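You operate a simulated robot arm through the tools that you are given. There is no shell and no other tool. Be economical: measure what you need, move in short steps, check, and stop when the job is done.

The job below is to be done with a simulated robot arm. You get a single attempt, and the scene is never put back.

TASK
The filter gauge is in the red: stop the extractor, give the shaker lever two pulls and restart it.
Fine: inlet slide shut while you shake, open again before the restart. Where these are worked on the way, their far stop is far enough and under half their travel is too little: inlet slide.

The check looks at the end state, three seconds after you hand in, the way a careful person would. Anything else that was tipped, shoved, dropped, spilled or broken makes it a failure.

THE ROBOT
A 6-joint arm with a two-finger parallel gripper, fixed in place. Base frame: the origin is at the foot of the arm, x ahead of it, y to its left, z up. Lengths are in m, angles in rad, forces in N, time in s.
With the tool pointing down near the work surface it reaches from about 0.3 to 0.7 m from the base axis. Its first joint turns from -2.897 to 2.897 rad. Payload 4.1 kg.
Tool frame: the origin (TCP) lies between the finger pads and is the grasp point; the fingertips stand 0.023 m ahead of it; z points along the fingers, y is the line along which they close. Largest opening 0.094 m; finger width 0.038, thickness 0.01; the body of the gripper, 0.054 by 0.096 m, starts 0.039 m behind the TCP.
Orientation is that of the tool frame in the base frame, as a unit quaternion [x, y, z, w]. With the fingers straight down and closing along the base's y, the tool's x points along the base's -x, its y along +y and its z along -z.

THE INTERFACE
- The arm moves only by the tool jog_arm. Its argument "increments" is a list of rows, each an object (a shift or turn left out is 0, a gripper value left out holds the last) with "fingers": the closure in counts, from 0 (fully open) to 255 (shut); "offset": the shift along the tool's x, y, z in m, a list of three; "rot": the turn, a rotation vector about the tool's x, y, z in degrees, a list of three. In form: [{"fingers": fingers, "offset": [dx, dy, dz], "rot": [wx, wy, wz]}, ...]. A call has 1 to 8 rows; each row is the pose to reach, as a shift and turn from the pose commanded when the call began, along the tool's axes at that moment. A row lasts 0.2 s, in which the tool goes at most 0.05 m and 0.15 rad; a call with a longer step from one row to the next is refused whole, and so is a gripper value outside its range. Where a pose cannot be reached the arm comes as near as it can. A force on the tool above 50 N (or 10 N above the force at the start of the call, whichever is more), or a blocked arm, ends the call early, and 0.2 s more pass. Each finger travels about 0.045 m/s and halts on what it meets, pressing with about 22 N; the grip force reading is that of the motor and also rises with nothing between the fingers. The clock runs only during rows and for 0.2 s after the last one: add rows that repeat a pose to give the fingers time. It gives the time, the measured TCP pose, the force on the tool (base axes), the opening and the grip force at its end, in the units of the frame above (readings bear some noise), with the torque about the TCP (base axes, N m) and any sound that the robot's microphone picked up.
- Cameras (640 x 400 px; columns grow to the right, rows downward): "scene" is fixed at [0.0451, 0.497, 1.6238]; the picture's right is [-0.54, -0.84, 0.00], its down [-0.61, 0.40, -0.69] and it looks along [0.58, -0.37, -0.73] (base axes); focal length 214 px, centre (320, 200). "wrist" rides on the gripper at [0.086, 0.016, -0.074] in the tool frame; the picture's right is [-0.18, 0.98, 0.00], its down [-0.58, -0.11, -0.81] and it looks along [-0.79, -0.15, 0.59] (tool axes); focal length 243 px, centre (320, 200). There is no depth. A picture from a camera that has moved, and an enlarged one, comes with that camera's place and axes in the base frame and with its lens. The place of the scene camera against the robot may be out by one fixed shift of up to 0.018 m in any direction.
- camera(camera): a new picture of that camera. It takes no simulated time.
- move_column(by): slides the trunk up (or, below 0, down) by that many m; the arm rides with it, the base frame stays. It gives what a move gives, with no picture.
- enlarge(camera, box): a new picture of the part [left, top, right, bottom] of that camera's present view, enlarged. It takes no simulated time.
- job_done(): hands the job in; it is judged then, once.

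Go step by step. Nothing tells you positions but the pictures and the camera data: compare them with the known pose of the tool, close in by small moves and look again before you grip or let go. The budget is 120 turns and 68 pictures, counting those below and the enlarged ones. Unless the task says otherwise, let go and move clear before handing in, and close with one line.

The tools are called after "Call:" as name(argument=value, ...) on one line, values as JSON. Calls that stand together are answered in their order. jog_arm: Moves the arm, as the interface text tells. Its arguments: {"type":"object","properties":{"increments":{"type":"array","items":{"type":"object","properties":{"fingers":{"type":"number"},"offset":{"type":"array","items":{"type":"number"}},"rot":{"type":"array","items":{"type":"number"}}}}}},"required":["increments"]} The other tools are called the same way: move_column (by) slides the trunk up or down; camera (camera) takes a picture; enlarge (camera, box) takes an enlarged picture of a part of a camera's view; job_done () hands the job in.

At the start:

```text
clock: 0.0
ee_pos: [0.2564, 0.1514, 1.3876]
tcp_rot: [-0.001, 1.0, 0.0, 0.001]
force: [-0.4, 0.9, 0.2]
ft_torque: [0.01, -0.01, 0.0]
grip_width: 0.094
grip_force: 0.0
trunk travel left (down, up): [-0.525, 0.065]
```

scene: 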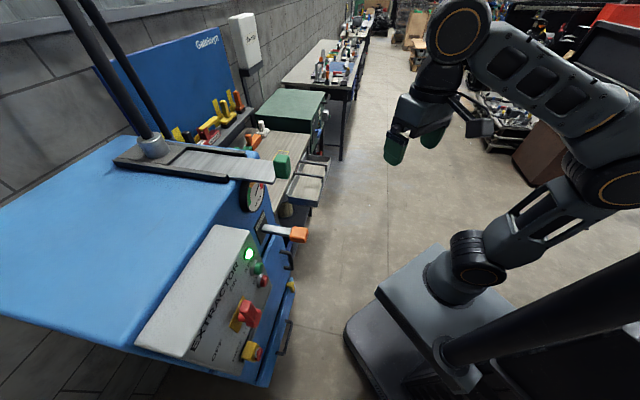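
wrist: 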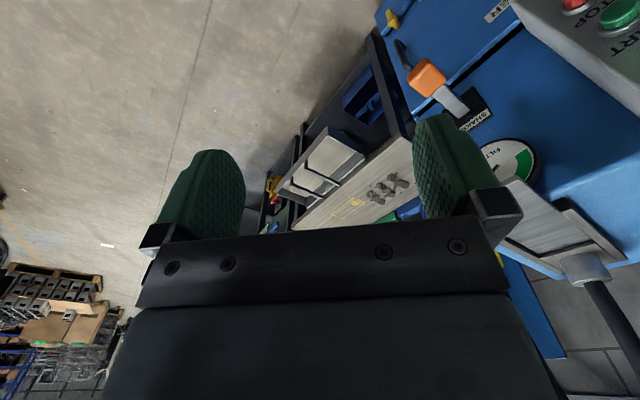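

I see the blue extractor on the left with a control box (START/STOP buttons), an orange shaker lever, a gauge and an inlet slide with a green handle. I'll look closer first.

Call:
enlarge(camera="scene", box=[120, 210, 320, 390])

Call:
enlarge(camera="scene", box=[100, 110, 340, 270])

Call:
enlarge(camera="wrist", box=[370, 0, 640, 280])

```text
2.22 times, centred on (220, 300) of scene
camera zoom: at [0.0451, 0.497, 1.6238], right [-0.54, -0.84, 0.0], down [-0.61, 0.4, -0.69], along [0.58, -0.37, -0.73], focal length 477 px, centre (542, -22)
```

zoom: 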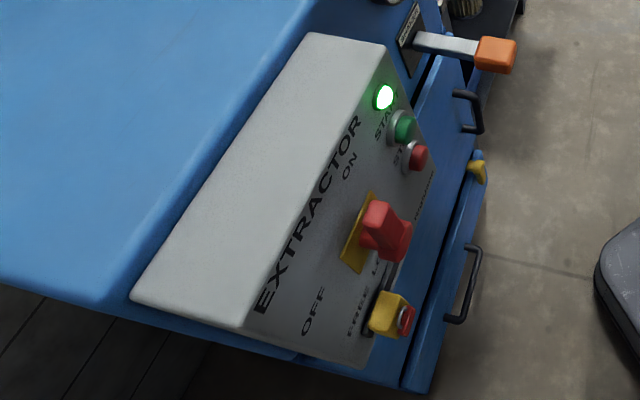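

```text
2.50 times, centred on (220, 190) of scene
camera zoom: at [0.0451, 0.497, 1.6238], right [-0.54, -0.84, 0.0], down [-0.61, 0.4, -0.69], along [0.58, -0.37, -0.73], focal length 536 px, centre (570, 225)
```

zoom: 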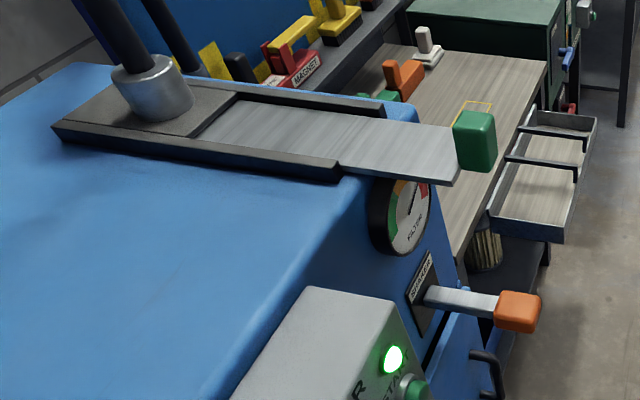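

```text
1.43 times, centred on (505, 140) of wrist
camera zoom: at [0.1696, 0.1685, 1.4616], right [0.18, 0.98, 0.0], down [0.58, -0.11, 0.81], along [0.79, -0.15, -0.59], focal length 347 px, centre (56, 286)
```

zoom: 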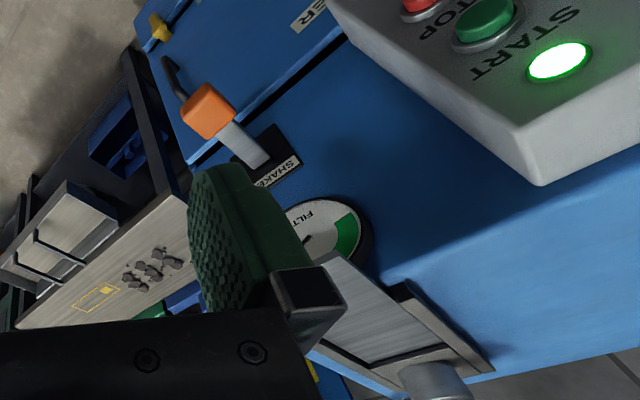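

The front face of the extractor appears to face the robot at about 45°. I'll turn the tool yaw to square up with it and look with the wrist camera.

Call:
jog_arm(increments=[{"rot": [0, 0, -8]}, {"rot": [0, 0, -16]}, {"rot": [0, 0, -24]}, {"rot": [0, 0, -32]}, {"rot": [0, 0, -40]}, {"rot": [0, 0, -47]}])

Call:
camera(camera="wrist")

```text
clock: 1.4
ee_pos: [0.2568, 0.1527, 1.3877]
tcp_rot: [-0.401, 0.916, 0.0, 0.0]
force: [-0.5, 0.4, 0.2]
ft_torque: [-0.07, -0.02, 0.01]
grip_width: 0.0938
grip_force: 0.0
trunk travel left (down, up): [-0.525, 0.065]
```

```text
62 pictures are left
camera wrist: at [0.185, 0.1005, 1.4614], right [-0.6, 0.8, 0.0], down [0.47, 0.35, 0.81], along [0.65, 0.48, -0.59], focal length 243 px, centre (320, 200)
```

wrist: 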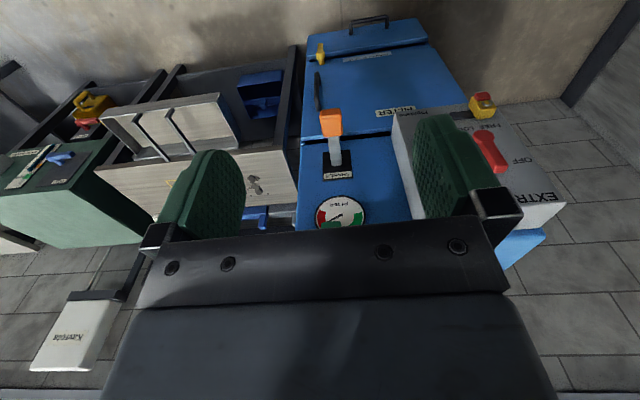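

Call:
enlarge(camera="wrist", box=[240, 60, 420, 240])

```text
2.22 times, centred on (330, 150) of wrist
camera zoom: at [0.185, 0.1005, 1.4614], right [-0.6, 0.8, 0.0], down [0.47, 0.35, 0.81], along [0.65, 0.48, -0.59], focal length 539 px, centre (298, 311)
```

zoom: 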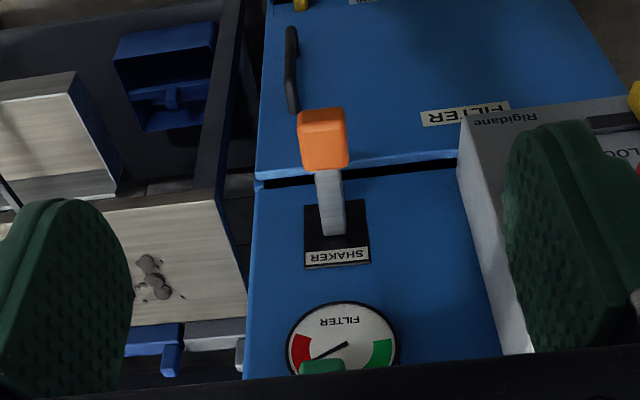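

The lever is a horizontal shaft with an orange knob over the gauge/shaker panel. I'll pitch the tool up towards horizontal, moving slightly forward.

Call:
jog_arm(increments=[{"rot": [0, -8, 0], "offset": [-0.01, 0, 0]}, {"rot": [0, -16, 0], "offset": [-0.02, 0, 0]}, {"rot": [0, -24, 0], "offset": [-0.03, 0, 0]}, {"rot": [0, -32, 0], "offset": [-0.04, 0, 0]}, {"rot": [0, -40, 0], "offset": [-0.05, 0, 0]}, {"rot": [0, -48, 0], "offset": [-0.06, 0, 0]}, {"rot": [0, -56, 0], "offset": [-0.07, 0, 0]}, {"rot": [0, -64, 0], "offset": [-0.08, 0, 0]}])

Call:
camera(camera="wrist")

Call:
camera(camera="scene")

```text
clock: 3.2
ee_pos: [0.3093, 0.2104, 1.3879]
tcp_rot: [-0.338, 0.777, 0.211, 0.487]
force: [0.4, -0.3, -0.1]
ft_torque: [0.0, 0.03, -0.01]
grip_width: 0.0938
grip_force: 0.1
trunk travel left (down, up): [-0.525, 0.065]
```

```text
60 pictures are left
camera wrist: at [0.2264, 0.1448, 1.3416], right [-0.66, 0.73, 0.17], down [-0.24, -0.42, 0.88], along [0.71, 0.54, 0.45], focal length 243 px, centre (320, 200)
```

wrist: 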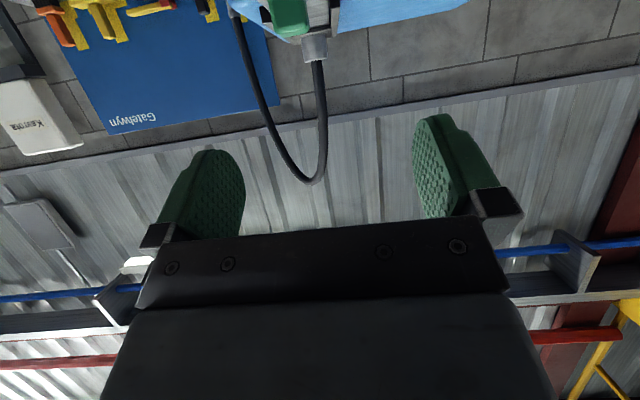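

```text
59 pictures are left
```

scene: 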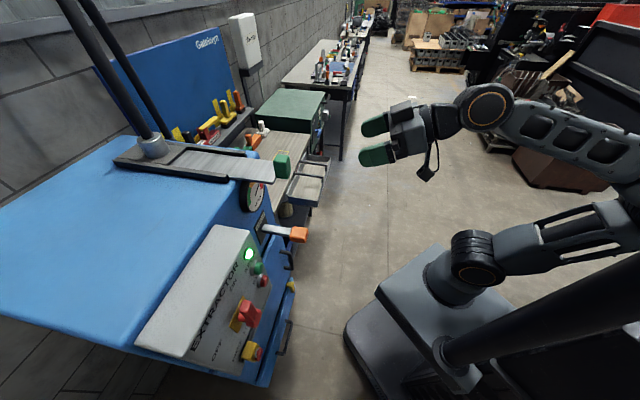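

From below the camera is useless for the panel, so I'll roll the wrist 180° to have the camera above the fingers.

Call:
jog_arm(increments=[{"rot": [0, 0, 8]}, {"rot": [0, 0, 16]}, {"rot": [0, 0, 24]}, {"rot": [0, 0, 32]}, {"rot": [0, 0, 40]}, {"rot": [0, 0, 48]}, {"rot": [0, 0, 56]}, {"rot": [0, 0, 64]}])

Call:
jog_arm(increments=[{"rot": [0, 0, 8]}, {"rot": [0, 0, 16]}, {"rot": [0, 0, 24]}, {"rot": [0, 0, 32]}, {"rot": [0, 0, 40]}, {"rot": [0, 0, 48]}, {"rot": [0, 0, 56]}, {"rot": [0, 0, 64]}])

Call:
jog_arm(increments=[{"rot": [0, 0, 8]}, {"rot": [0, 0, 16]}, {"rot": [0, 0, 24]}, {"rot": [0, 0, 32]}, {"rot": [0, 0, 40]}, {"rot": [0, 0, 46]}, {"rot": [0, 0, 52]}])

Call:
camera(camera="wrist")

```text
clock: 5.0
ee_pos: [0.3105, 0.2093, 1.3878]
tcp_rot: [0.126, 0.839, 0.437, 0.299]
force: [-0.1, -0.6, -0.1]
ft_torque: [-0.03, 0.01, -0.01]
grip_width: 0.0939
grip_force: 0.1
trunk travel left (down, up): [-0.525, 0.065]
```

```text
clock: 6.8
ee_pos: [0.3106, 0.2104, 1.3875]
tcp_rot: [0.552, 0.644, 0.529, 0.022]
force: [0.6, 0.0, -0.5]
ft_torque: [0.02, -0.04, -0.01]
grip_width: 0.0941
grip_force: 0.0
trunk travel left (down, up): [-0.525, 0.065]
```

```text
clock: 8.4
ee_pos: [0.3109, 0.2105, 1.388]
tcp_rot: [0.779, 0.338, 0.485, -0.212]
force: [-0.9, 0.0, -0.6]
ft_torque: [0.02, 0.0, 0.0]
grip_width: 0.094
grip_force: 0.1
trunk travel left (down, up): [-0.525, 0.065]
```

```text
58 pictures are left
camera wrist: at [0.3025, 0.1782, 1.4975], right [0.66, -0.73, -0.17], down [-0.75, -0.64, -0.17], along [0.02, 0.24, -0.97], focal length 243 px, centre (320, 200)
```

wrist: 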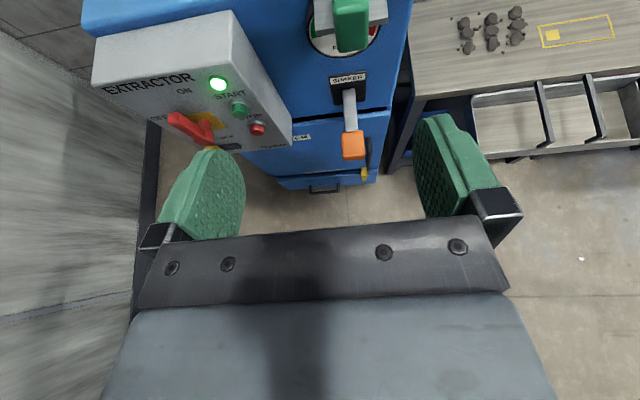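

The buttons, lever and slide handle are now in view: STOP ≈ (0.34,0.50,1.04), knob ≈ (0.446,0.331,0.99), slide handle ≈ (0.472,0.339,1.275). I'll level the tool, close the fingers and lower the trunk for the STOP press.

Call:
jog_arm(increments=[{"fingers": 255, "rot": [0, 8, 0]}, {"rot": [-1, 16, 0]}, {"rot": [-2, 18, 0], "offset": [0, -0.04, 0]}, {"rot": [-2, 18, 0], "offset": [0, -0.08, 0]}, {"rot": [-2, 18, 0], "offset": [0, -0.12, 0]}, {"rot": [-2, 18, 0], "offset": [0, -0.16, 0]}])

Call:
move_column(by=-0.3)

Call:
camera(camera="wrist")

Call:
camera(camera="scene")

```text
clock: 9.8
ee_pos: [0.29, 0.2272, 1.3882]
tcp_rot: [0.696, 0.294, 0.607, -0.249]
force: [-0.7, 0.6, -0.6]
ft_torque: [0.02, -0.02, 0.0]
grip_width: 0.0001
grip_force: 22.1
out of reach, approached as far as the arm can: row 3, 4, 5, 6
trunk travel left (down, up): [-0.525, 0.065]
```

```text
clock: 11.2
ee_pos: [0.2888, 0.2294, 1.1025]
tcp_rot: [0.796, 0.336, 0.463, -0.196]
force: [-0.3, 0.2, -0.2]
ft_torque: [0.01, -0.04, 0.01]
grip_width: 0.0
grip_force: 22.6
trunk travel left (down, up): [-0.415, 0.175]
stopped: the arm was blocked; the commanded pose is now the measured one
```

```text
57 pictures are left
camera wrist: at [0.2851, 0.2017, 1.2136], right [0.64, -0.75, -0.16], down [-0.77, -0.63, -0.11], along [-0.02, 0.19, -0.98], focal length 243 px, centre (320, 200)
```

wrist: 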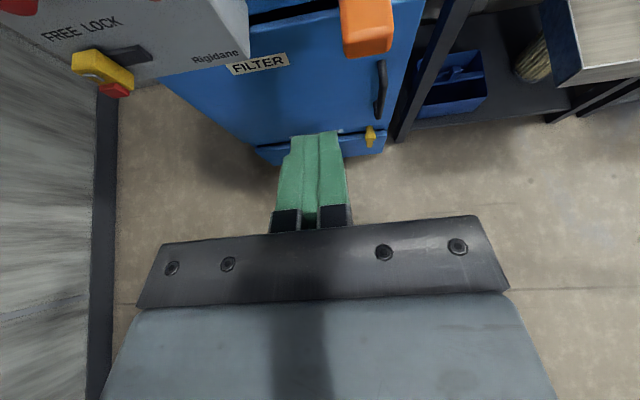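

```text
56 pictures are left
```

scene: 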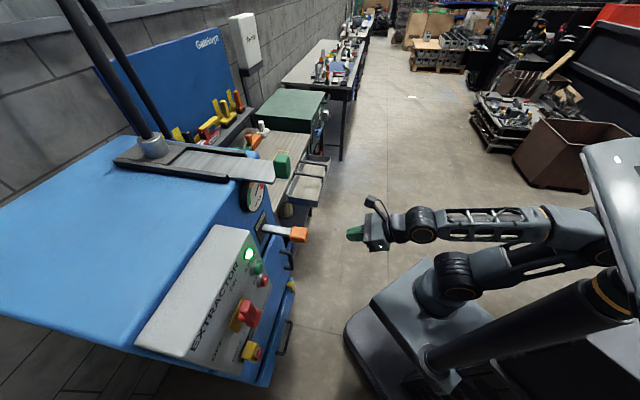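

The trunk move stopped early but the tool is at a usable height, tilted about 30° down. I'll extend forward and left toward a stand-off before the STOP button.

Call:
jog_arm(increments=[{"offset": [0.015, 0, 0.045]}, {"offset": [0.025, -0.03, 0.075]}, {"offset": [0.03, -0.07, 0.085]}, {"offset": [0.03, -0.11, 0.09]}, {"offset": [0.03, -0.152, 0.092]}])

Call:
camera(camera="wrist")

Call:
camera(camera="scene")

```text
clock: 12.4
ee_pos: [0.244, 0.4041, 1.0898]
tcp_rot: [0.794, 0.335, 0.468, -0.197]
force: [0.3, 0.3, -0.3]
ft_torque: [0.0, 0.01, -0.02]
grip_width: 0.0001
grip_force: 22.3
out of reach, approached as far as the arm can: row 2, 3
trunk travel left (down, up): [-0.415, 0.175]
```

```text
55 pictures are left
camera wrist: at [0.2391, 0.3759, 1.2002], right [0.64, -0.75, -0.16], down [-0.77, -0.63, -0.12], along [-0.01, 0.2, -0.98], focal length 243 px, centre (320, 200)
```

wrist: 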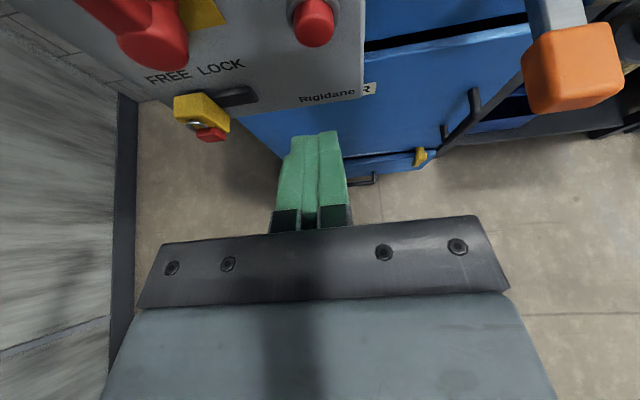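

```text
54 pictures are left
```

scene: 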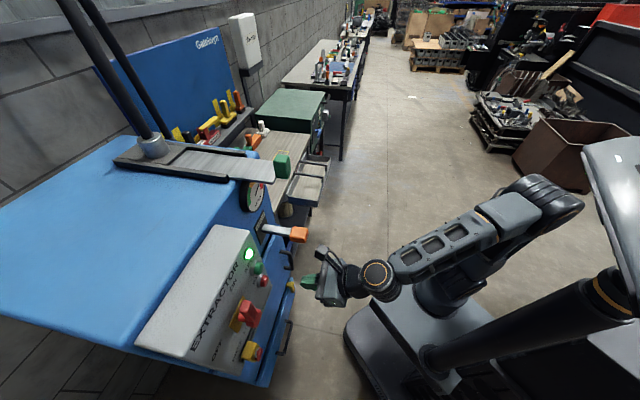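

STOP refined to ≈ (0.342,0.508,1.029). I'll level the tool while lowering to that height.

Call:
jog_arm(increments=[{"offset": [-0.01, 0, 0.018], "rot": [0, 8, 0]}, {"offset": [-0.022, 0, 0.036], "rot": [0, 16, 0]}, {"offset": [-0.033, -0.004, 0.053], "rot": [0, 24, 0]}, {"offset": [-0.033, -0.004, 0.053], "rot": [0, 26, 0]}])

Call:
camera(camera="wrist")

Call:
enlarge(camera="scene", box=[200, 210, 360, 310])

```text
clock: 13.4
ee_pos: [0.2656, 0.4265, 1.0355]
tcp_rot: [0.668, 0.282, 0.635, -0.268]
force: [0.6, 1.0, -0.3]
ft_torque: [0.0, -0.03, 0.02]
grip_width: 0.0001
grip_force: 22.1
trunk travel left (down, up): [-0.415, 0.175]
```

```text
53 pictures are left
camera wrist: at [0.2276, 0.3655, 1.1246], right [0.7, -0.69, -0.18], down [-0.66, -0.52, -0.54], along [0.28, 0.5, -0.82], focal length 243 px, centre (320, 200)
```

wrist: 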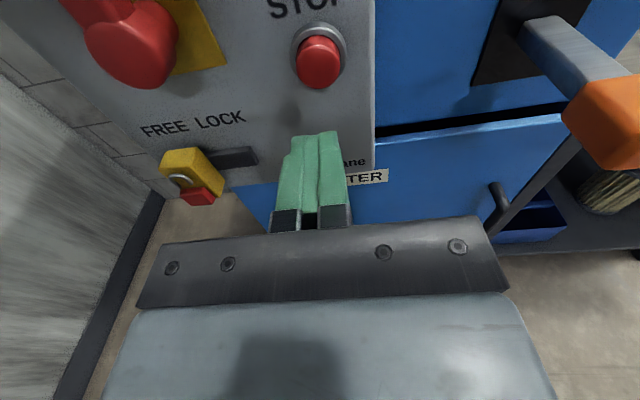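

```text
4.00 times, centred on (280, 260) of scene
camera zoom: at [0.0451, 0.497, 1.6238], right [-0.54, -0.84, 0.0], down [-0.61, 0.4, -0.69], along [0.58, -0.37, -0.73], focal length 858 px, centre (480, -40)
```

zoom: 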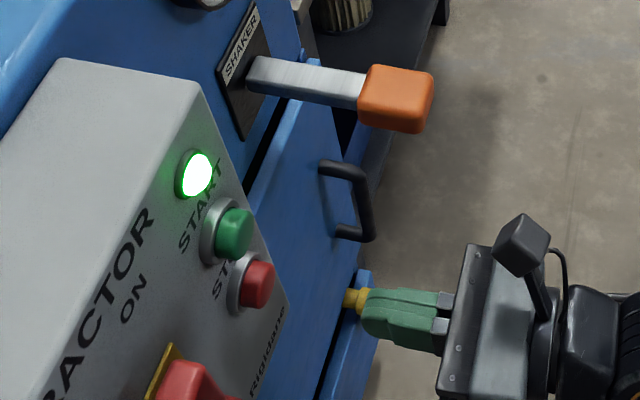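

Fingertip lines up with STOP (0.343,0.507,1.033). Advance in to press.

Call:
jog_arm(increments=[{"offset": [0.002, -0.002, 0.035]}, {"offset": [0.003, -0.002, 0.065]}, {"offset": [0.004, -0.002, 0.08]}, {"offset": [0.004, -0.002, 0.088]}, {"offset": [0.004, -0.002, 0.094]}, {"offset": [0.004, -0.002, 0.1]}])

Call:
camera(camera="wrist")

Call:
enlarge(camera="scene", box=[200, 210, 360, 310])

```text
clock: 14.3
ee_pos: [0.3175, 0.4803, 1.0335]
tcp_rot: [0.669, 0.282, 0.634, -0.268]
force: [-28.6, -38.2, 8.5]
ft_torque: [0.48, -0.31, -0.18]
grip_width: 0.0
grip_force: 21.9
trunk travel left (down, up): [-0.415, 0.175]
heard: click
stopped in row 4: the force on the tool passed its limit at 66 N (the readings are from after the stop); the commanded pose is now the measured one
```

```text
51 pictures are left
camera wrist: at [0.2797, 0.4195, 1.1238], right [0.7, -0.69, -0.18], down [-0.66, -0.52, -0.54], along [0.28, 0.5, -0.82], focal length 243 px, centre (320, 200)
```

wrist: 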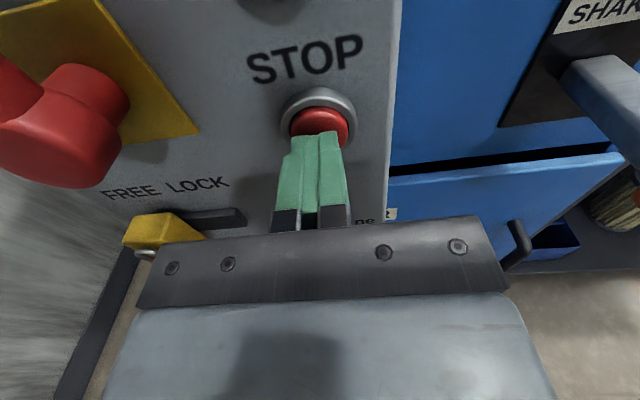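

```text
4.00 times, centred on (280, 260) of scene
camera zoom: at [0.0451, 0.497, 1.6238], right [-0.54, -0.84, 0.0], down [-0.61, 0.4, -0.69], along [0.58, -0.37, -0.73], focal length 858 px, centre (480, -40)
```

zoom: 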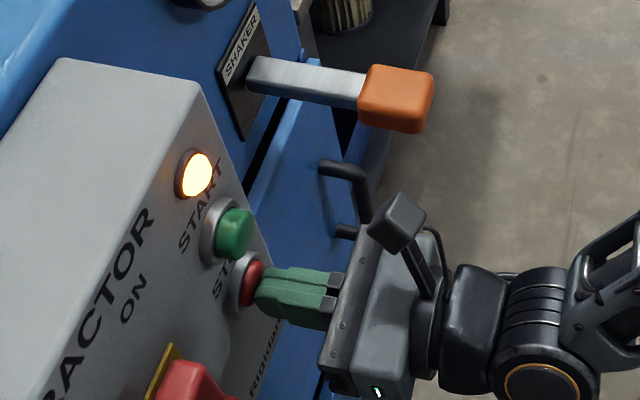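

STOP clicked and the lamp went amber. I'll back off, then raise and shift to look at the slide handle.

Call:
jog_arm(increments=[{"offset": [0, 0, -0.03]}, {"offset": [0, 0, -0.07]}, {"offset": [0.02, 0.03, -0.1]}, {"offset": [0.05, 0.06, -0.1]}, {"offset": [0.09, 0.08, -0.1]}, {"offset": [0.12, 0.1, -0.1]}])

Call:
move_column(by=0.15)

Call:
camera(camera="wrist")

Call:
camera(camera="scene")

```text
clock: 15.7
ee_pos: [0.328, 0.3488, 1.1556]
tcp_rot: [0.671, 0.283, 0.631, -0.266]
force: [-0.1, 0.3, 0.2]
ft_torque: [-0.01, 0.0, 0.03]
grip_width: 0.0001
grip_force: 21.7
trunk travel left (down, up): [-0.415, 0.175]
```

```text
clock: 17.5
ee_pos: [0.3291, 0.35, 1.3051]
tcp_rot: [0.672, 0.283, 0.631, -0.265]
force: [-0.3, -0.5, 0.5]
ft_torque: [0.01, -0.02, 0.01]
grip_width: 0.0002
grip_force: 21.6
trunk travel left (down, up): [-0.565, 0.025]
```

```text
49 pictures are left
camera wrist: at [0.2923, 0.2899, 1.3954], right [0.7, -0.69, -0.18], down [-0.66, -0.53, -0.53], along [0.27, 0.49, -0.83], focal length 243 px, centre (320, 200)
```

wrist: 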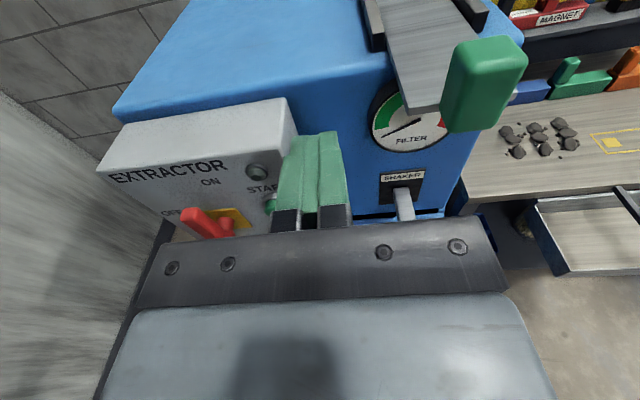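

```text
48 pictures are left
```

scene: 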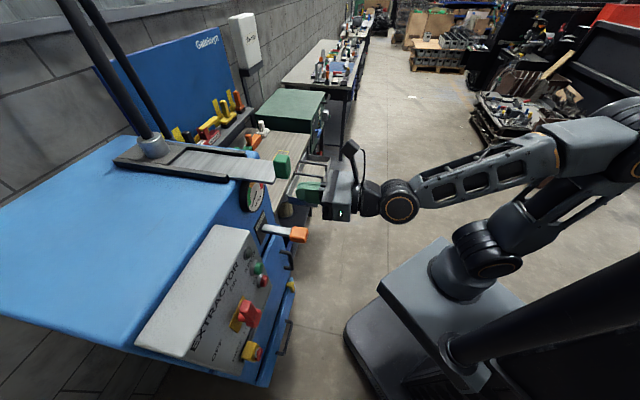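

The lamp is now off. The slide's green block sits on the plate end, centred ≈ (0.47,0.337,1.277). I'll open the fingers and line up in front of it.

Call:
jog_arm(increments=[{"fingers": 0, "offset": [0, 0.03, -0.015]}, {"offset": [-0.01, 0.07, -0.02]}, {"offset": [-0.02, 0.11, -0.02]}, {"offset": [-0.02, 0.11, -0.02]}, {"offset": [-0.02, 0.11, -0.02]}, {"offset": [-0.02, 0.11, -0.02]}])

Call:
camera(camera="wrist")

Call:
enlarge(camera="scene", box=[200, 120, 360, 220])

```text
clock: 18.9
ee_pos: [0.3397, 0.3067, 1.3017]
tcp_rot: [0.671, 0.282, 0.632, -0.264]
force: [1.1, 0.2, -0.3]
ft_torque: [0.0, 0.03, -0.04]
grip_width: 0.094
grip_force: 0.1
out of reach, approached as far as the arm can: row 2, 3, 4, 5, 6
trunk travel left (down, up): [-0.565, 0.025]
```

```text
47 pictures are left
camera wrist: at [0.3038, 0.2471, 1.3909], right [0.69, -0.7, -0.18], down [-0.67, -0.52, -0.53], along [0.28, 0.49, -0.83], focal length 243 px, centre (320, 200)
```

wrist: 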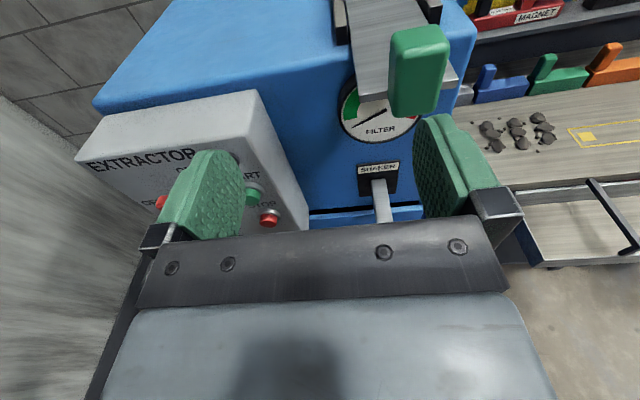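

```text
4.00 times, centred on (280, 170) of scene
camera zoom: at [0.0451, 0.497, 1.6238], right [-0.54, -0.84, 0.0], down [-0.61, 0.4, -0.69], along [0.58, -0.37, -0.73], focal length 858 px, centre (480, 320)
```

zoom: 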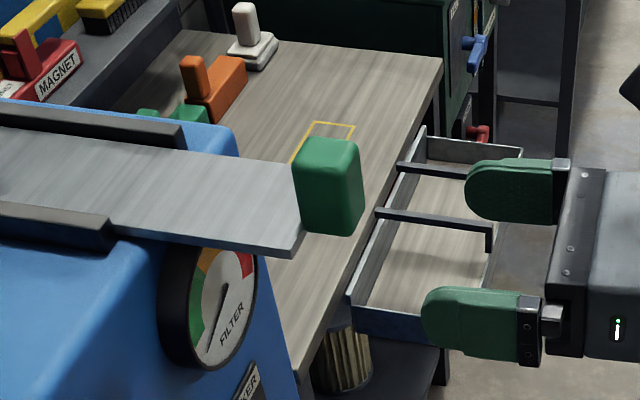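

Call:
jog_arm(increments=[{"offset": [-0.004, 0.01, 0.03]}, {"offset": [-0.008, 0.04, 0.035]}, {"offset": [-0.01, 0.072, 0.035]}, {"offset": [-0.01, 0.072, 0.035]}])

Call:
camera(camera="wrist")

Call:
enlarge(camera="scene", box=[200, 120, 360, 220])

```text
clock: 19.9
ee_pos: [0.359, 0.33, 1.299]
tcp_rot: [0.672, 0.282, 0.632, -0.264]
force: [0.1, -0.5, 0.1]
ft_torque: [-0.01, -0.03, -0.05]
grip_width: 0.0938
grip_force: 0.0
out of reach, approached as far as the arm can: row 1, 2, 3, 4
trunk travel left (down, up): [-0.565, 0.025]
```

```text
45 pictures are left
camera wrist: at [0.3222, 0.2696, 1.3886], right [0.69, -0.7, -0.18], down [-0.67, -0.52, -0.53], along [0.28, 0.49, -0.83], focal length 243 px, centre (320, 200)
```

wrist: 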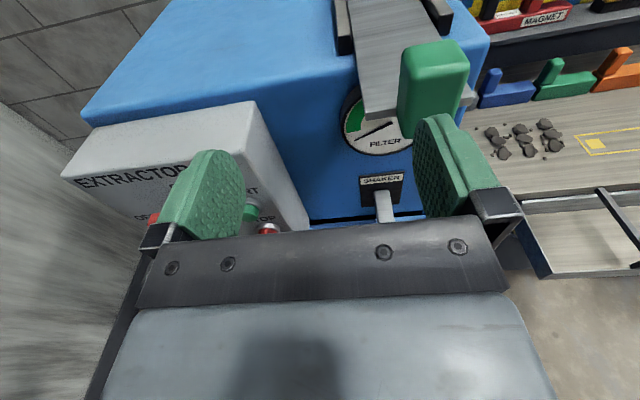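

```text
4.00 times, centred on (280, 170) of scene
camera zoom: at [0.0451, 0.497, 1.6238], right [-0.54, -0.84, 0.0], down [-0.61, 0.4, -0.69], along [0.58, -0.37, -0.73], focal length 858 px, centre (480, 320)
```

zoom: 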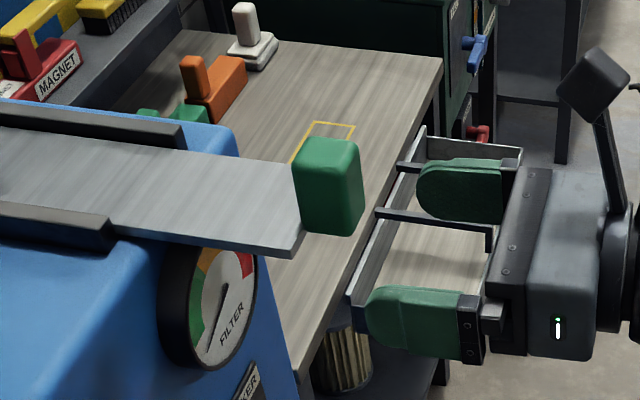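

Moving right is blocked by a joint limit with a level tool. I'll tilt the tool down again and retry.

Call:
jog_arm(increments=[{"rot": [0, -8, 0]}, {"rot": [0, -16, 0], "offset": [0.01, 0, 0]}, {"rot": [0, -24, 0], "offset": [0.02, 0, 0]}, {"rot": [0, -32, 0], "offset": [0.03, 0, 0]}, {"rot": [0, -36, 0], "offset": [0.03, 0.035, 0]}, {"rot": [0, -36, 0], "offset": [0.03, 0.072, 0]}])

Call:
camera(camera="wrist")

```text
clock: 21.3
ee_pos: [0.3596, 0.3341, 1.3048]
tcp_rot: [0.834, 0.34, 0.409, -0.145]
force: [-0.2, -0.3, -0.6]
ft_torque: [0.02, 0.01, 0.05]
grip_width: 0.0941
grip_force: 0.0
out of reach, approached as far as the arm can: row 2, 3, 4, 5, 6
trunk travel left (down, up): [-0.565, 0.025]
```

```text
43 pictures are left
camera wrist: at [0.3654, 0.3235, 1.4193], right [0.59, -0.8, -0.11], down [-0.8, -0.6, 0.04], along [-0.1, 0.06, -0.99], focal length 243 px, centre (320, 200)
```

wrist: 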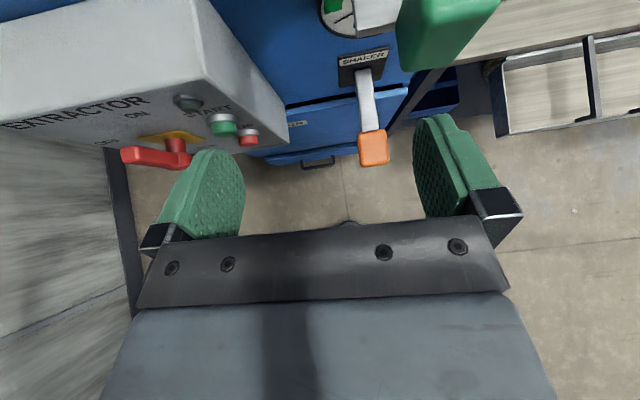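

The roll is likely near a wrist limit, so I'll back off, roll back and use a tool-down pose for the slide and lever.

Call:
jog_arm(increments=[{"offset": [0, 0, -0.04]}, {"offset": [0, 0, -0.06], "rot": [0, 0, -8]}, {"offset": [0, 0, -0.06], "rot": [0, 0, -16]}, {"offset": [0, 0, -0.06], "rot": [0, 0, -24]}, {"offset": [0, 0, -0.06], "rot": [0, 0, -32]}, {"offset": [0, 0, -0.06], "rot": [0, 0, -40]}, {"offset": [0, 0, -0.06], "rot": [0, 0, -48]}, {"offset": [0, 0, -0.06], "rot": [0, 0, -56]}])

Call:
jog_arm(increments=[{"rot": [0, 0, -8]}, {"rot": [0, 0, -16]}, {"rot": [0, 0, -24]}, {"rot": [0, 0, -32]}, {"rot": [0, 0, -40]}, {"rot": [0, 0, -48]}, {"rot": [0, 0, -56]}, {"rot": [0, 0, -64]}])

Call:
jog_arm(increments=[{"rot": [0, 0, -8]}, {"rot": [0, 0, -16]}, {"rot": [0, 0, -24]}, {"rot": [0, 0, -32]}, {"rot": [0, 0, -40]}, {"rot": [0, 0, -48]}, {"rot": [0, 0, -56]}, {"rot": [0, 0, -62]}])

Call:
camera(camera="wrist")

```text
clock: 23.1
ee_pos: [0.3219, 0.301, 1.3435]
tcp_rot: [0.578, 0.69, 0.43, 0.068]
force: [0.4, 0.1, -0.4]
ft_torque: [0.02, -0.01, -0.03]
grip_width: 0.0936
grip_force: 0.0
trunk travel left (down, up): [-0.565, 0.025]
```

```text
clock: 24.9
ee_pos: [0.3206, 0.3009, 1.3417]
tcp_rot: [0.125, 0.892, 0.328, 0.285]
force: [0.4, -0.1, -0.1]
ft_torque: [0.0, -0.02, -0.01]
grip_width: 0.0939
grip_force: 0.1
trunk travel left (down, up): [-0.565, 0.025]
```

```text
clock: 26.7
ee_pos: [0.3197, 0.2992, 1.3423]
tcp_rot: [-0.353, 0.828, 0.135, 0.414]
force: [-0.7, 0.4, 0.1]
ft_torque: [-0.03, 0.0, 0.02]
grip_width: 0.0941
grip_force: 0.1
trunk travel left (down, up): [-0.565, 0.025]
```

```text
42 pictures are left
camera wrist: at [0.2294, 0.2324, 1.3191], right [-0.61, 0.79, 0.08], down [-0.16, -0.22, 0.96], along [0.78, 0.57, 0.26], focal length 243 px, centre (320, 200)
```

wrist: 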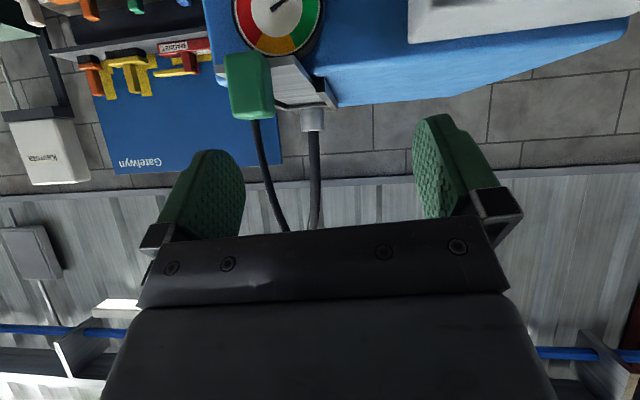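

Call:
jog_arm(increments=[{"offset": [-0.02, 0, -0.02], "rot": [0, 8, 0]}, {"offset": [-0.039, 0, -0.031], "rot": [0, 16, 0]}, {"offset": [-0.045, 0, -0.036], "rot": [0, 24, 0]}, {"offset": [-0.045, 0, -0.036], "rot": [0, 32, 0]}, {"offset": [-0.045, 0, -0.036], "rot": [0, 40, 0]}, {"offset": [-0.045, 0, -0.036], "rot": [0, 48, 0]}, {"offset": [-0.045, 0, -0.036], "rot": [0, 52, 0]}])

Call:
camera(camera="wrist")

```text
clock: 28.3
ee_pos: [0.3097, 0.317, 1.4274]
tcp_rot: [-0.369, 0.921, -0.112, 0.061]
force: [-0.9, -0.1, 0.8]
ft_torque: [0.03, 0.0, 0.05]
grip_width: 0.0941
grip_force: 0.0
out of reach, approached as far as the arm can: row 1, 2, 3, 4, 5, 6, 7
trunk travel left (down, up): [-0.565, 0.025]
```

```text
41 pictures are left
camera wrist: at [0.2232, 0.2817, 1.4919], right [-0.52, 0.82, -0.24], down [0.33, 0.46, 0.82], along [0.79, 0.35, -0.51], focal length 243 px, centre (320, 200)
```

wrist: 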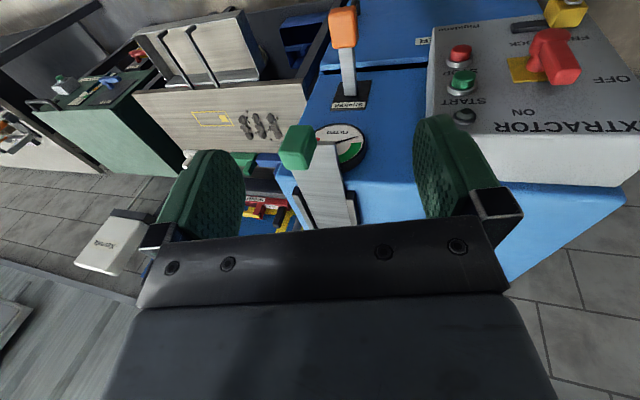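

Call:
jog_arm(increments=[{"offset": [-0.03, -0.01, 0.01], "rot": [-5, 0, 0]}, {"offset": [-0.06, -0.03, 0.025], "rot": [-10, 0, 0]}, {"offset": [-0.09, -0.055, 0.045], "rot": [-14, 0, 0]}, {"offset": [-0.118, -0.083, 0.06], "rot": [-14, 0, 0]}, {"offset": [-0.118, -0.083, 0.06], "rot": [-14, 0, 0]}])

Call:
camera(camera="wrist")

Call:
enlarge(camera="scene", box=[200, 90, 360, 190])

```text
clock: 29.5
ee_pos: [0.3821, 0.3681, 1.3718]
tcp_rot: [-0.347, 0.928, -0.11, 0.075]
force: [0.0, 0.1, -0.7]
ft_torque: [-0.02, 0.02, -0.04]
grip_width: 0.0938
grip_force: 0.1
out of reach, approached as far as the arm can: row 1, 2, 3, 4, 5
trunk travel left (down, up): [-0.565, 0.025]
```

```text
40 pictures are left
camera wrist: at [0.2921, 0.3354, 1.4333], right [-0.48, 0.84, -0.24], down [0.33, 0.43, 0.84], along [0.81, 0.33, -0.48], focal length 243 px, centre (320, 200)
```

wrist: 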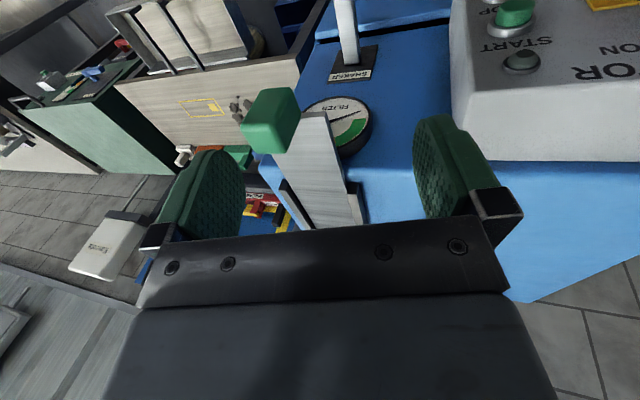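

```text
4.00 times, centred on (280, 140) of scene
camera zoom: at [0.0451, 0.497, 1.6238], right [-0.54, -0.84, 0.0], down [-0.61, 0.4, -0.69], along [0.58, -0.37, -0.73], focal length 858 px, centre (480, 440)
```

zoom: 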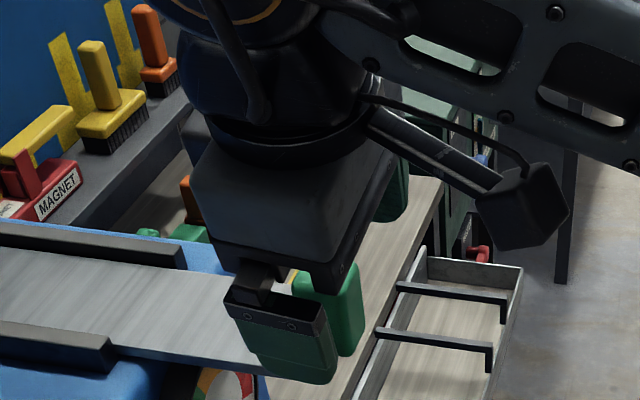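

Call:
camera(camera="scene")

```text
38 pictures are left
```

scene: 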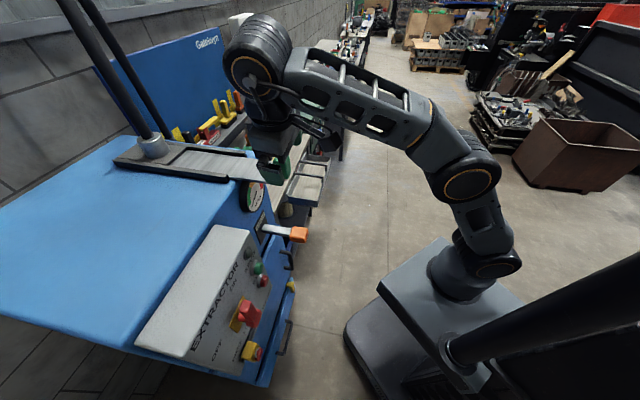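

The arm seems stuck against some joint limit. I'll retract back toward the pose that worked (near the base, tool vertical) and then extend outward along the handle's line.

Call:
jog_arm(increments=[{"offset": [0.04, -0.01, -0.02]}, {"offset": [0.08, -0.025, -0.022], "rot": [-3, 0, 0]}, {"offset": [0.12, -0.045, -0.022], "rot": [-6, 0, 0]}, {"offset": [0.16, -0.065, -0.022], "rot": [-10, 0, 0]}, {"offset": [0.198, -0.082, -0.022], "rot": [-14, 0, 0]}, {"offset": [0.198, -0.082, -0.022], "rot": [-14, 0, 0]}])

Call:
camera(camera="scene")

```text
clock: 30.9
ee_pos: [0.2551, 0.19, 1.421]
tcp_rot: [-0.352, 0.926, -0.102, 0.09]
force: [0.6, 0.4, 0.5]
ft_torque: [-0.01, -0.02, 0.0]
grip_width: 0.0939
grip_force: 0.2
out of reach, approached as far as the arm can: row 2, 3, 4, 5, 6
trunk travel left (down, up): [-0.565, 0.025]
```

```text
37 pictures are left
```

scene: 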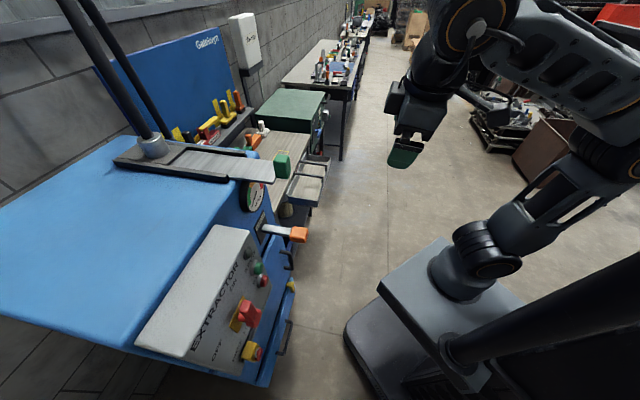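

I infer the forearm-roll joint got wound to its limit (the tool's fixed ~14° sideways tilt). I'll unwind it by pitching the tool above the forearm axis, swinging left around and back down.

Call:
jog_arm(increments=[{"rot": [0, -8, 0], "offset": [-0.015, 0.005, 0]}, {"rot": [0, -16, 0], "offset": [-0.03, 0.01, 0.01]}, {"rot": [0, -24, 0], "offset": [-0.045, 0.02, 0.02]}, {"rot": [0, -32, 0], "offset": [-0.06, 0.03, 0.03]}, {"rot": [0, -40, 0], "offset": [-0.075, 0.04, 0.04]}, {"rot": [0, -48, 0], "offset": [-0.09, 0.04, 0.05]}, {"rot": [0, -56, 0], "offset": [-0.1, 0.04, 0.06]}, {"rot": [0, -64, 0], "offset": [-0.11, 0.04, 0.06]}])

Call:
jog_arm(increments=[{"rot": [0, -8, 0]}, {"rot": [0, -16, 0]}, {"rot": [0, -24, 0]}, {"rot": [0, -32, 0]}, {"rot": [0, -40, 0]}, {"rot": [0, -46, 0]}])

Call:
camera(camera="scene")

```text
clock: 32.7
ee_pos: [0.3232, 0.2875, 1.3647]
tcp_rot: [-0.352, 0.737, 0.101, 0.568]
force: [0.1, -0.2, 0.5]
ft_torque: [0.0, 0.01, -0.03]
grip_width: 0.0942
grip_force: 0.1
trunk travel left (down, up): [-0.565, 0.025]
```

```text
clock: 34.1
ee_pos: [0.3245, 0.286, 1.3658]
tcp_rot: [-0.286, 0.457, 0.231, 0.81]
force: [-0.6, -0.2, 0.0]
ft_torque: [0.0, -0.01, 0.0]
grip_width: 0.094
grip_force: 0.1
trunk travel left (down, up): [-0.565, 0.025]
```

```text
36 pictures are left
```

scene: 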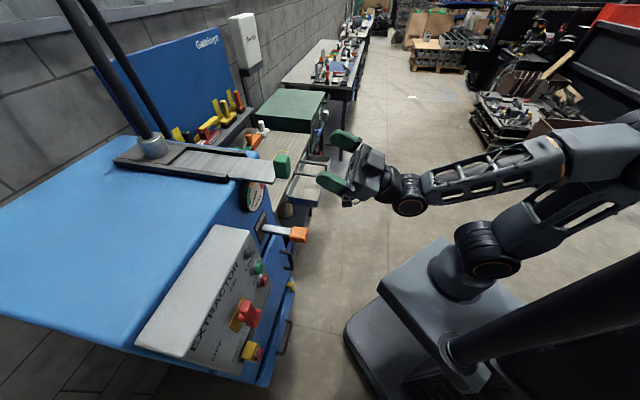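

Call:
jog_arm(increments=[{"rot": [-8, 0, 0]}, {"rot": [-16, 0, 0]}, {"rot": [-23, 3, 0]}, {"rot": [-28, 9, 0]}, {"rot": [-30, 17, 0]}, {"rot": [-30, 25, 0]}, {"rot": [-30, 33, 0]}, {"rot": [-30, 40, 0]}])

Call:
jog_arm(increments=[{"rot": [0, 8, 0]}, {"rot": [0, 16, 0]}, {"rot": [6, 20, 0]}, {"rot": [12, 25, 0]}, {"rot": [18, 30, 0]}, {"rot": [24, 34, 0]}, {"rot": [28, 38, 0]}])

Call:
camera(camera="scene")

```text
clock: 35.9
ee_pos: [0.3254, 0.286, 1.3665]
tcp_rot: [-0.541, 0.63, 0.227, 0.508]
force: [-0.1, 0.7, 0.5]
ft_torque: [0.02, 0.01, -0.05]
grip_width: 0.094
grip_force: 0.1
trunk travel left (down, up): [-0.565, 0.025]
```

```text
clock: 37.5
ee_pos: [0.3274, 0.2856, 1.3654]
tcp_rot: [-0.558, 0.706, 0.127, 0.417]
force: [-0.2, 0.7, 1.2]
ft_torque: [0.0, 0.02, 0.02]
grip_width: 0.0938
grip_force: 0.0
out of reach, approached as far as the arm can: row 3, 4, 5, 6, 7
trunk travel left (down, up): [-0.565, 0.025]
```

```text
35 pictures are left
```

scene: 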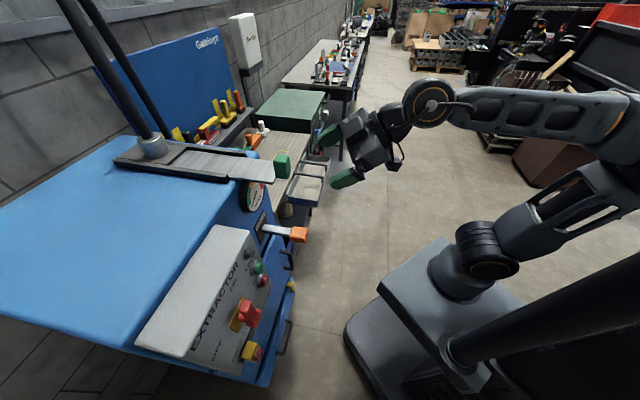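

Call:
jog_arm(increments=[{"rot": [0, 0, 7]}, {"rot": [0, 0, 14]}, {"rot": [0, 0, 21]}, {"rot": [0, 0, 21]}])

Call:
jog_arm(increments=[{"rot": [4, 6, 0]}, {"rot": [8, 12, 0]}, {"rot": [8, 20, 0]}, {"rot": [8, 28, 0]}, {"rot": [8, 36, 0]}, {"rot": [8, 44, 0]}, {"rot": [8, 50, 0]}])

```text
clock: 38.5
ee_pos: [0.3253, 0.2856, 1.3648]
tcp_rot: [-0.42, 0.795, 0.204, 0.387]
force: [0.4, -0.2, -0.2]
ft_torque: [0.04, -0.01, 0.04]
grip_width: 0.094
grip_force: 0.0
trunk travel left (down, up): [-0.565, 0.025]
```

```text
clock: 40.1
ee_pos: [0.329, 0.2868, 1.3969]
tcp_rot: [-0.421, 0.894, 0.151, 0.024]
force: [0.1, 0.0, 0.2]
ft_torque: [-0.03, -0.03, 0.01]
grip_width: 0.0941
grip_force: 0.1
out of reach, approached as far as the arm can: row 1, 2, 3, 4, 5, 6, 7
trunk travel left (down, up): [-0.565, 0.025]
```

Tool is now tilted to the other side: I need to cross the forearm axis exactly to get back to the natural wrist branch. I'll set up just below alignment first.

Call:
jog_arm(increments=[{"offset": [0.01, -0.009, 0.036], "rot": [2.9, -6, 0.2]}, {"offset": [0.02, -0.018, 0.072], "rot": [5.8, -12, 0.4]}, {"offset": [0.03, -0.027, 0.108], "rot": [8.6, -18, 0.5]}, {"offset": [0.04, -0.036, 0.144], "rot": [11.5, -24, 0.7]}, {"offset": [0.05, -0.045, 0.18], "rot": [14.3, -30, 0.9]}, {"offset": [0.0615, -0.0534, 0.213], "rot": [17.1, -35.7, 1]}, {"offset": [0.0615, -0.0534, 0.213], "rot": [17.1, -35.7, 1]}])

Call:
camera(camera="scene")

```text
clock: 41.7
ee_pos: [0.3207, 0.2748, 1.1579]
tcp_rot: [-0.33, 0.861, 0.187, 0.338]
force: [-0.4, 0.1, -0.5]
ft_torque: [0.02, 0.0, -0.02]
grip_width: 0.0939
grip_force: 0.0
out of reach, approached as far as the arm can: row 1, 2, 3, 4, 5, 6
trunk travel left (down, up): [-0.565, 0.025]
```

```text
34 pictures are left
```

scene: 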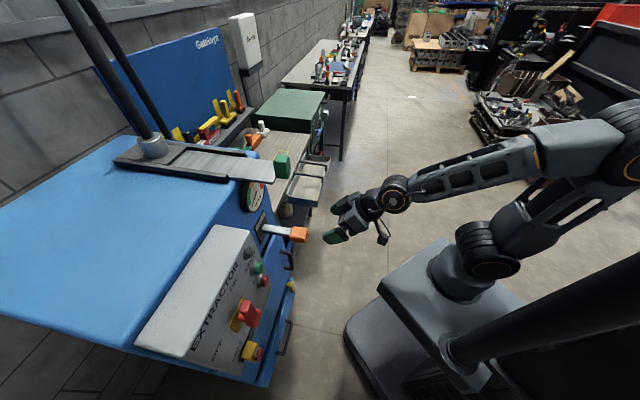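

Call:
jog_arm(increments=[{"offset": [0.013, -0.018, 0], "rot": [5.5, 4, 0]}, {"offset": [0.003, -0.031, -0.003], "rot": [9.5, 1, 0]}, {"offset": [-0.016, -0.048, -0.007], "rot": [14.5, -5, 0]}, {"offset": [-0.033, -0.063, -0.014], "rot": [19.5, -10, 0]}, {"offset": [-0.026, -0.082, -0.02], "rot": [25.5, -8, 0]}, {"offset": [0, -0.088, -0.021], "rot": [27.5, 0, 0]}, {"offset": [0.026, -0.082, -0.02], "rot": [25.5, 8, 0]}, {"offset": [0.046, -0.063, -0.016], "rot": [19.5, 14, 0]}])

Call:
camera(camera="scene")

```text
clock: 43.5
ee_pos: [0.3252, 0.1949, 1.1471]
tcp_rot: [-0.287, 0.908, -0.05, 0.302]
force: [0.6, -0.3, 0.6]
ft_torque: [0.04, 0.02, -0.02]
grip_width: 0.0939
grip_force: 0.1
out of reach, approached as far as the arm can: row 1, 2, 3
trunk travel left (down, up): [-0.565, 0.025]
```

```text
33 pictures are left
```

scene: 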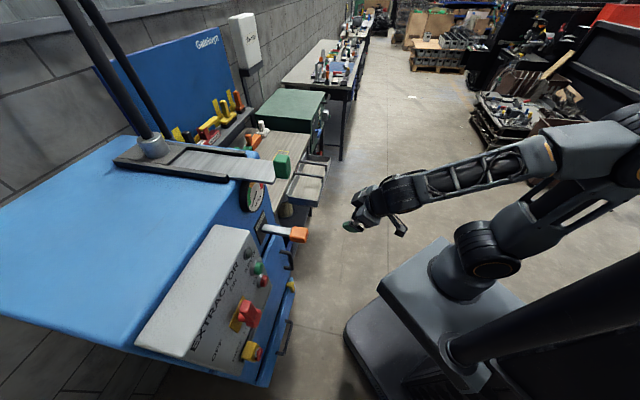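

Call:
jog_arm(increments=[{"offset": [-0.007, 0.005, -0.012], "rot": [-3.8, 6, -1.9]}, {"offset": [-0.014, 0.01, -0.024], "rot": [-7.5, 12, -3.8]}, {"offset": [-0.021, 0.015, -0.036], "rot": [-11.3, 18, -5.8]}, {"offset": [-0.028, 0.02, -0.048], "rot": [-15, 24, -7.7]}, {"offset": [-0.034, 0.0255, -0.06], "rot": [-18.8, 30.3, -9.6]}, {"offset": [-0.034, 0.0255, -0.06], "rot": [-18.8, 30.3, -9.6]}])

```text
clock: 44.9
ee_pos: [0.301, 0.23, 1.2076]
tcp_rot: [-0.384, 0.923, -0.001, -0.001]
force: [0.3, -0.6, -0.7]
ft_torque: [0.02, 0.05, 0.0]
grip_width: 0.0941
grip_force: 0.0
trunk travel left (down, up): [-0.565, 0.025]
```

Wrist is back in its natural branch with the tool vertical. Now raise and move over the slide handle.

Call:
jog_arm(increments=[{"offset": [0, 0, -0.05]}, {"offset": [-0.02, -0.01, -0.095]}, {"offset": [-0.05, -0.02, -0.13]}, {"offset": [-0.08, -0.03, -0.155]}, {"offset": [-0.12, -0.04, -0.16]}, {"offset": [-0.155, -0.0445, -0.16]}])

Call:
camera(camera="wrist")

Call:
enlarge(camera="scene", box=[200, 90, 360, 190])

```text
refused: row 2 steps farther than a row can; nothing moved
```

```text
32 pictures are left
camera wrist: at [0.2283, 0.1808, 1.2821], right [-0.57, 0.82, 0.0], down [0.49, 0.34, 0.81], along [0.66, 0.46, -0.59], focal length 243 px, centre (320, 200)
```

wrist: 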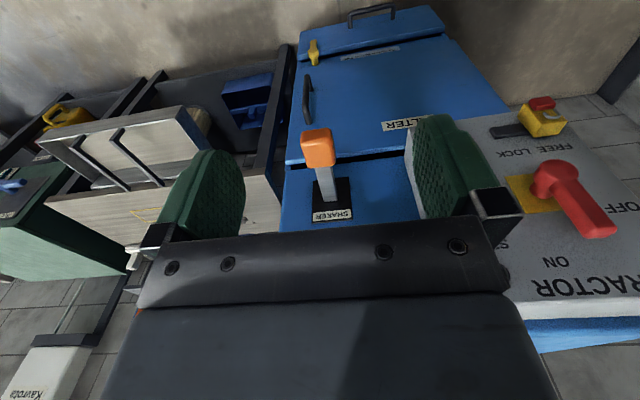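

```text
4.00 times, centred on (280, 140) of scene
camera zoom: at [0.0451, 0.497, 1.6238], right [-0.54, -0.84, 0.0], down [-0.61, 0.4, -0.69], along [0.58, -0.37, -0.73], focal length 858 px, centre (480, 440)
```

zoom: 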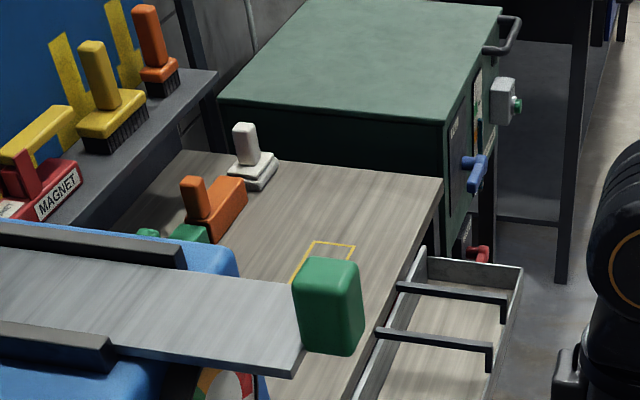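

Call:
jog_arm(increments=[{"offset": [0, 0, -0.045]}, {"offset": [-0.01, 0, -0.09]}, {"offset": [-0.03, -0.01, -0.13]}, {"offset": [-0.06, -0.02, -0.155]}, {"offset": [-0.09, -0.035, -0.16]}, {"offset": [-0.12, -0.0445, -0.16]}])

Call:
camera(camera="wrist")

```text
clock: 46.3
ee_pos: [0.4162, 0.284, 1.3661]
tcp_rot: [-0.383, 0.924, 0.0, -0.001]
force: [-0.8, -0.5, -1.0]
ft_torque: [-0.02, 0.03, -0.03]
grip_width: 0.0944
grip_force: 0.2
trunk travel left (down, up): [-0.565, 0.025]
```

```text
30 pictures are left
camera wrist: at [0.343, 0.235, 1.4408], right [-0.57, 0.82, 0.0], down [0.49, 0.34, 0.81], along [0.66, 0.45, -0.59], focal length 243 px, centre (320, 200)
```

wrist: 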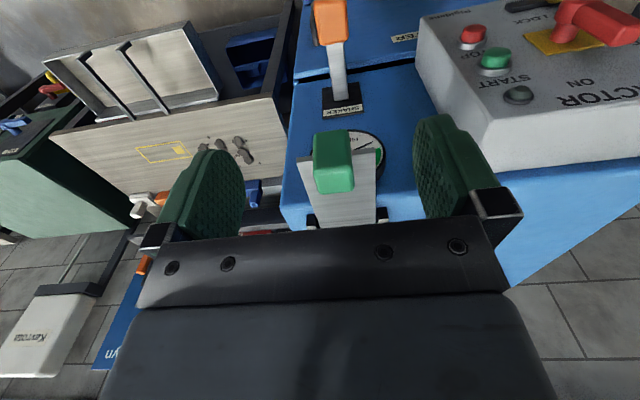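

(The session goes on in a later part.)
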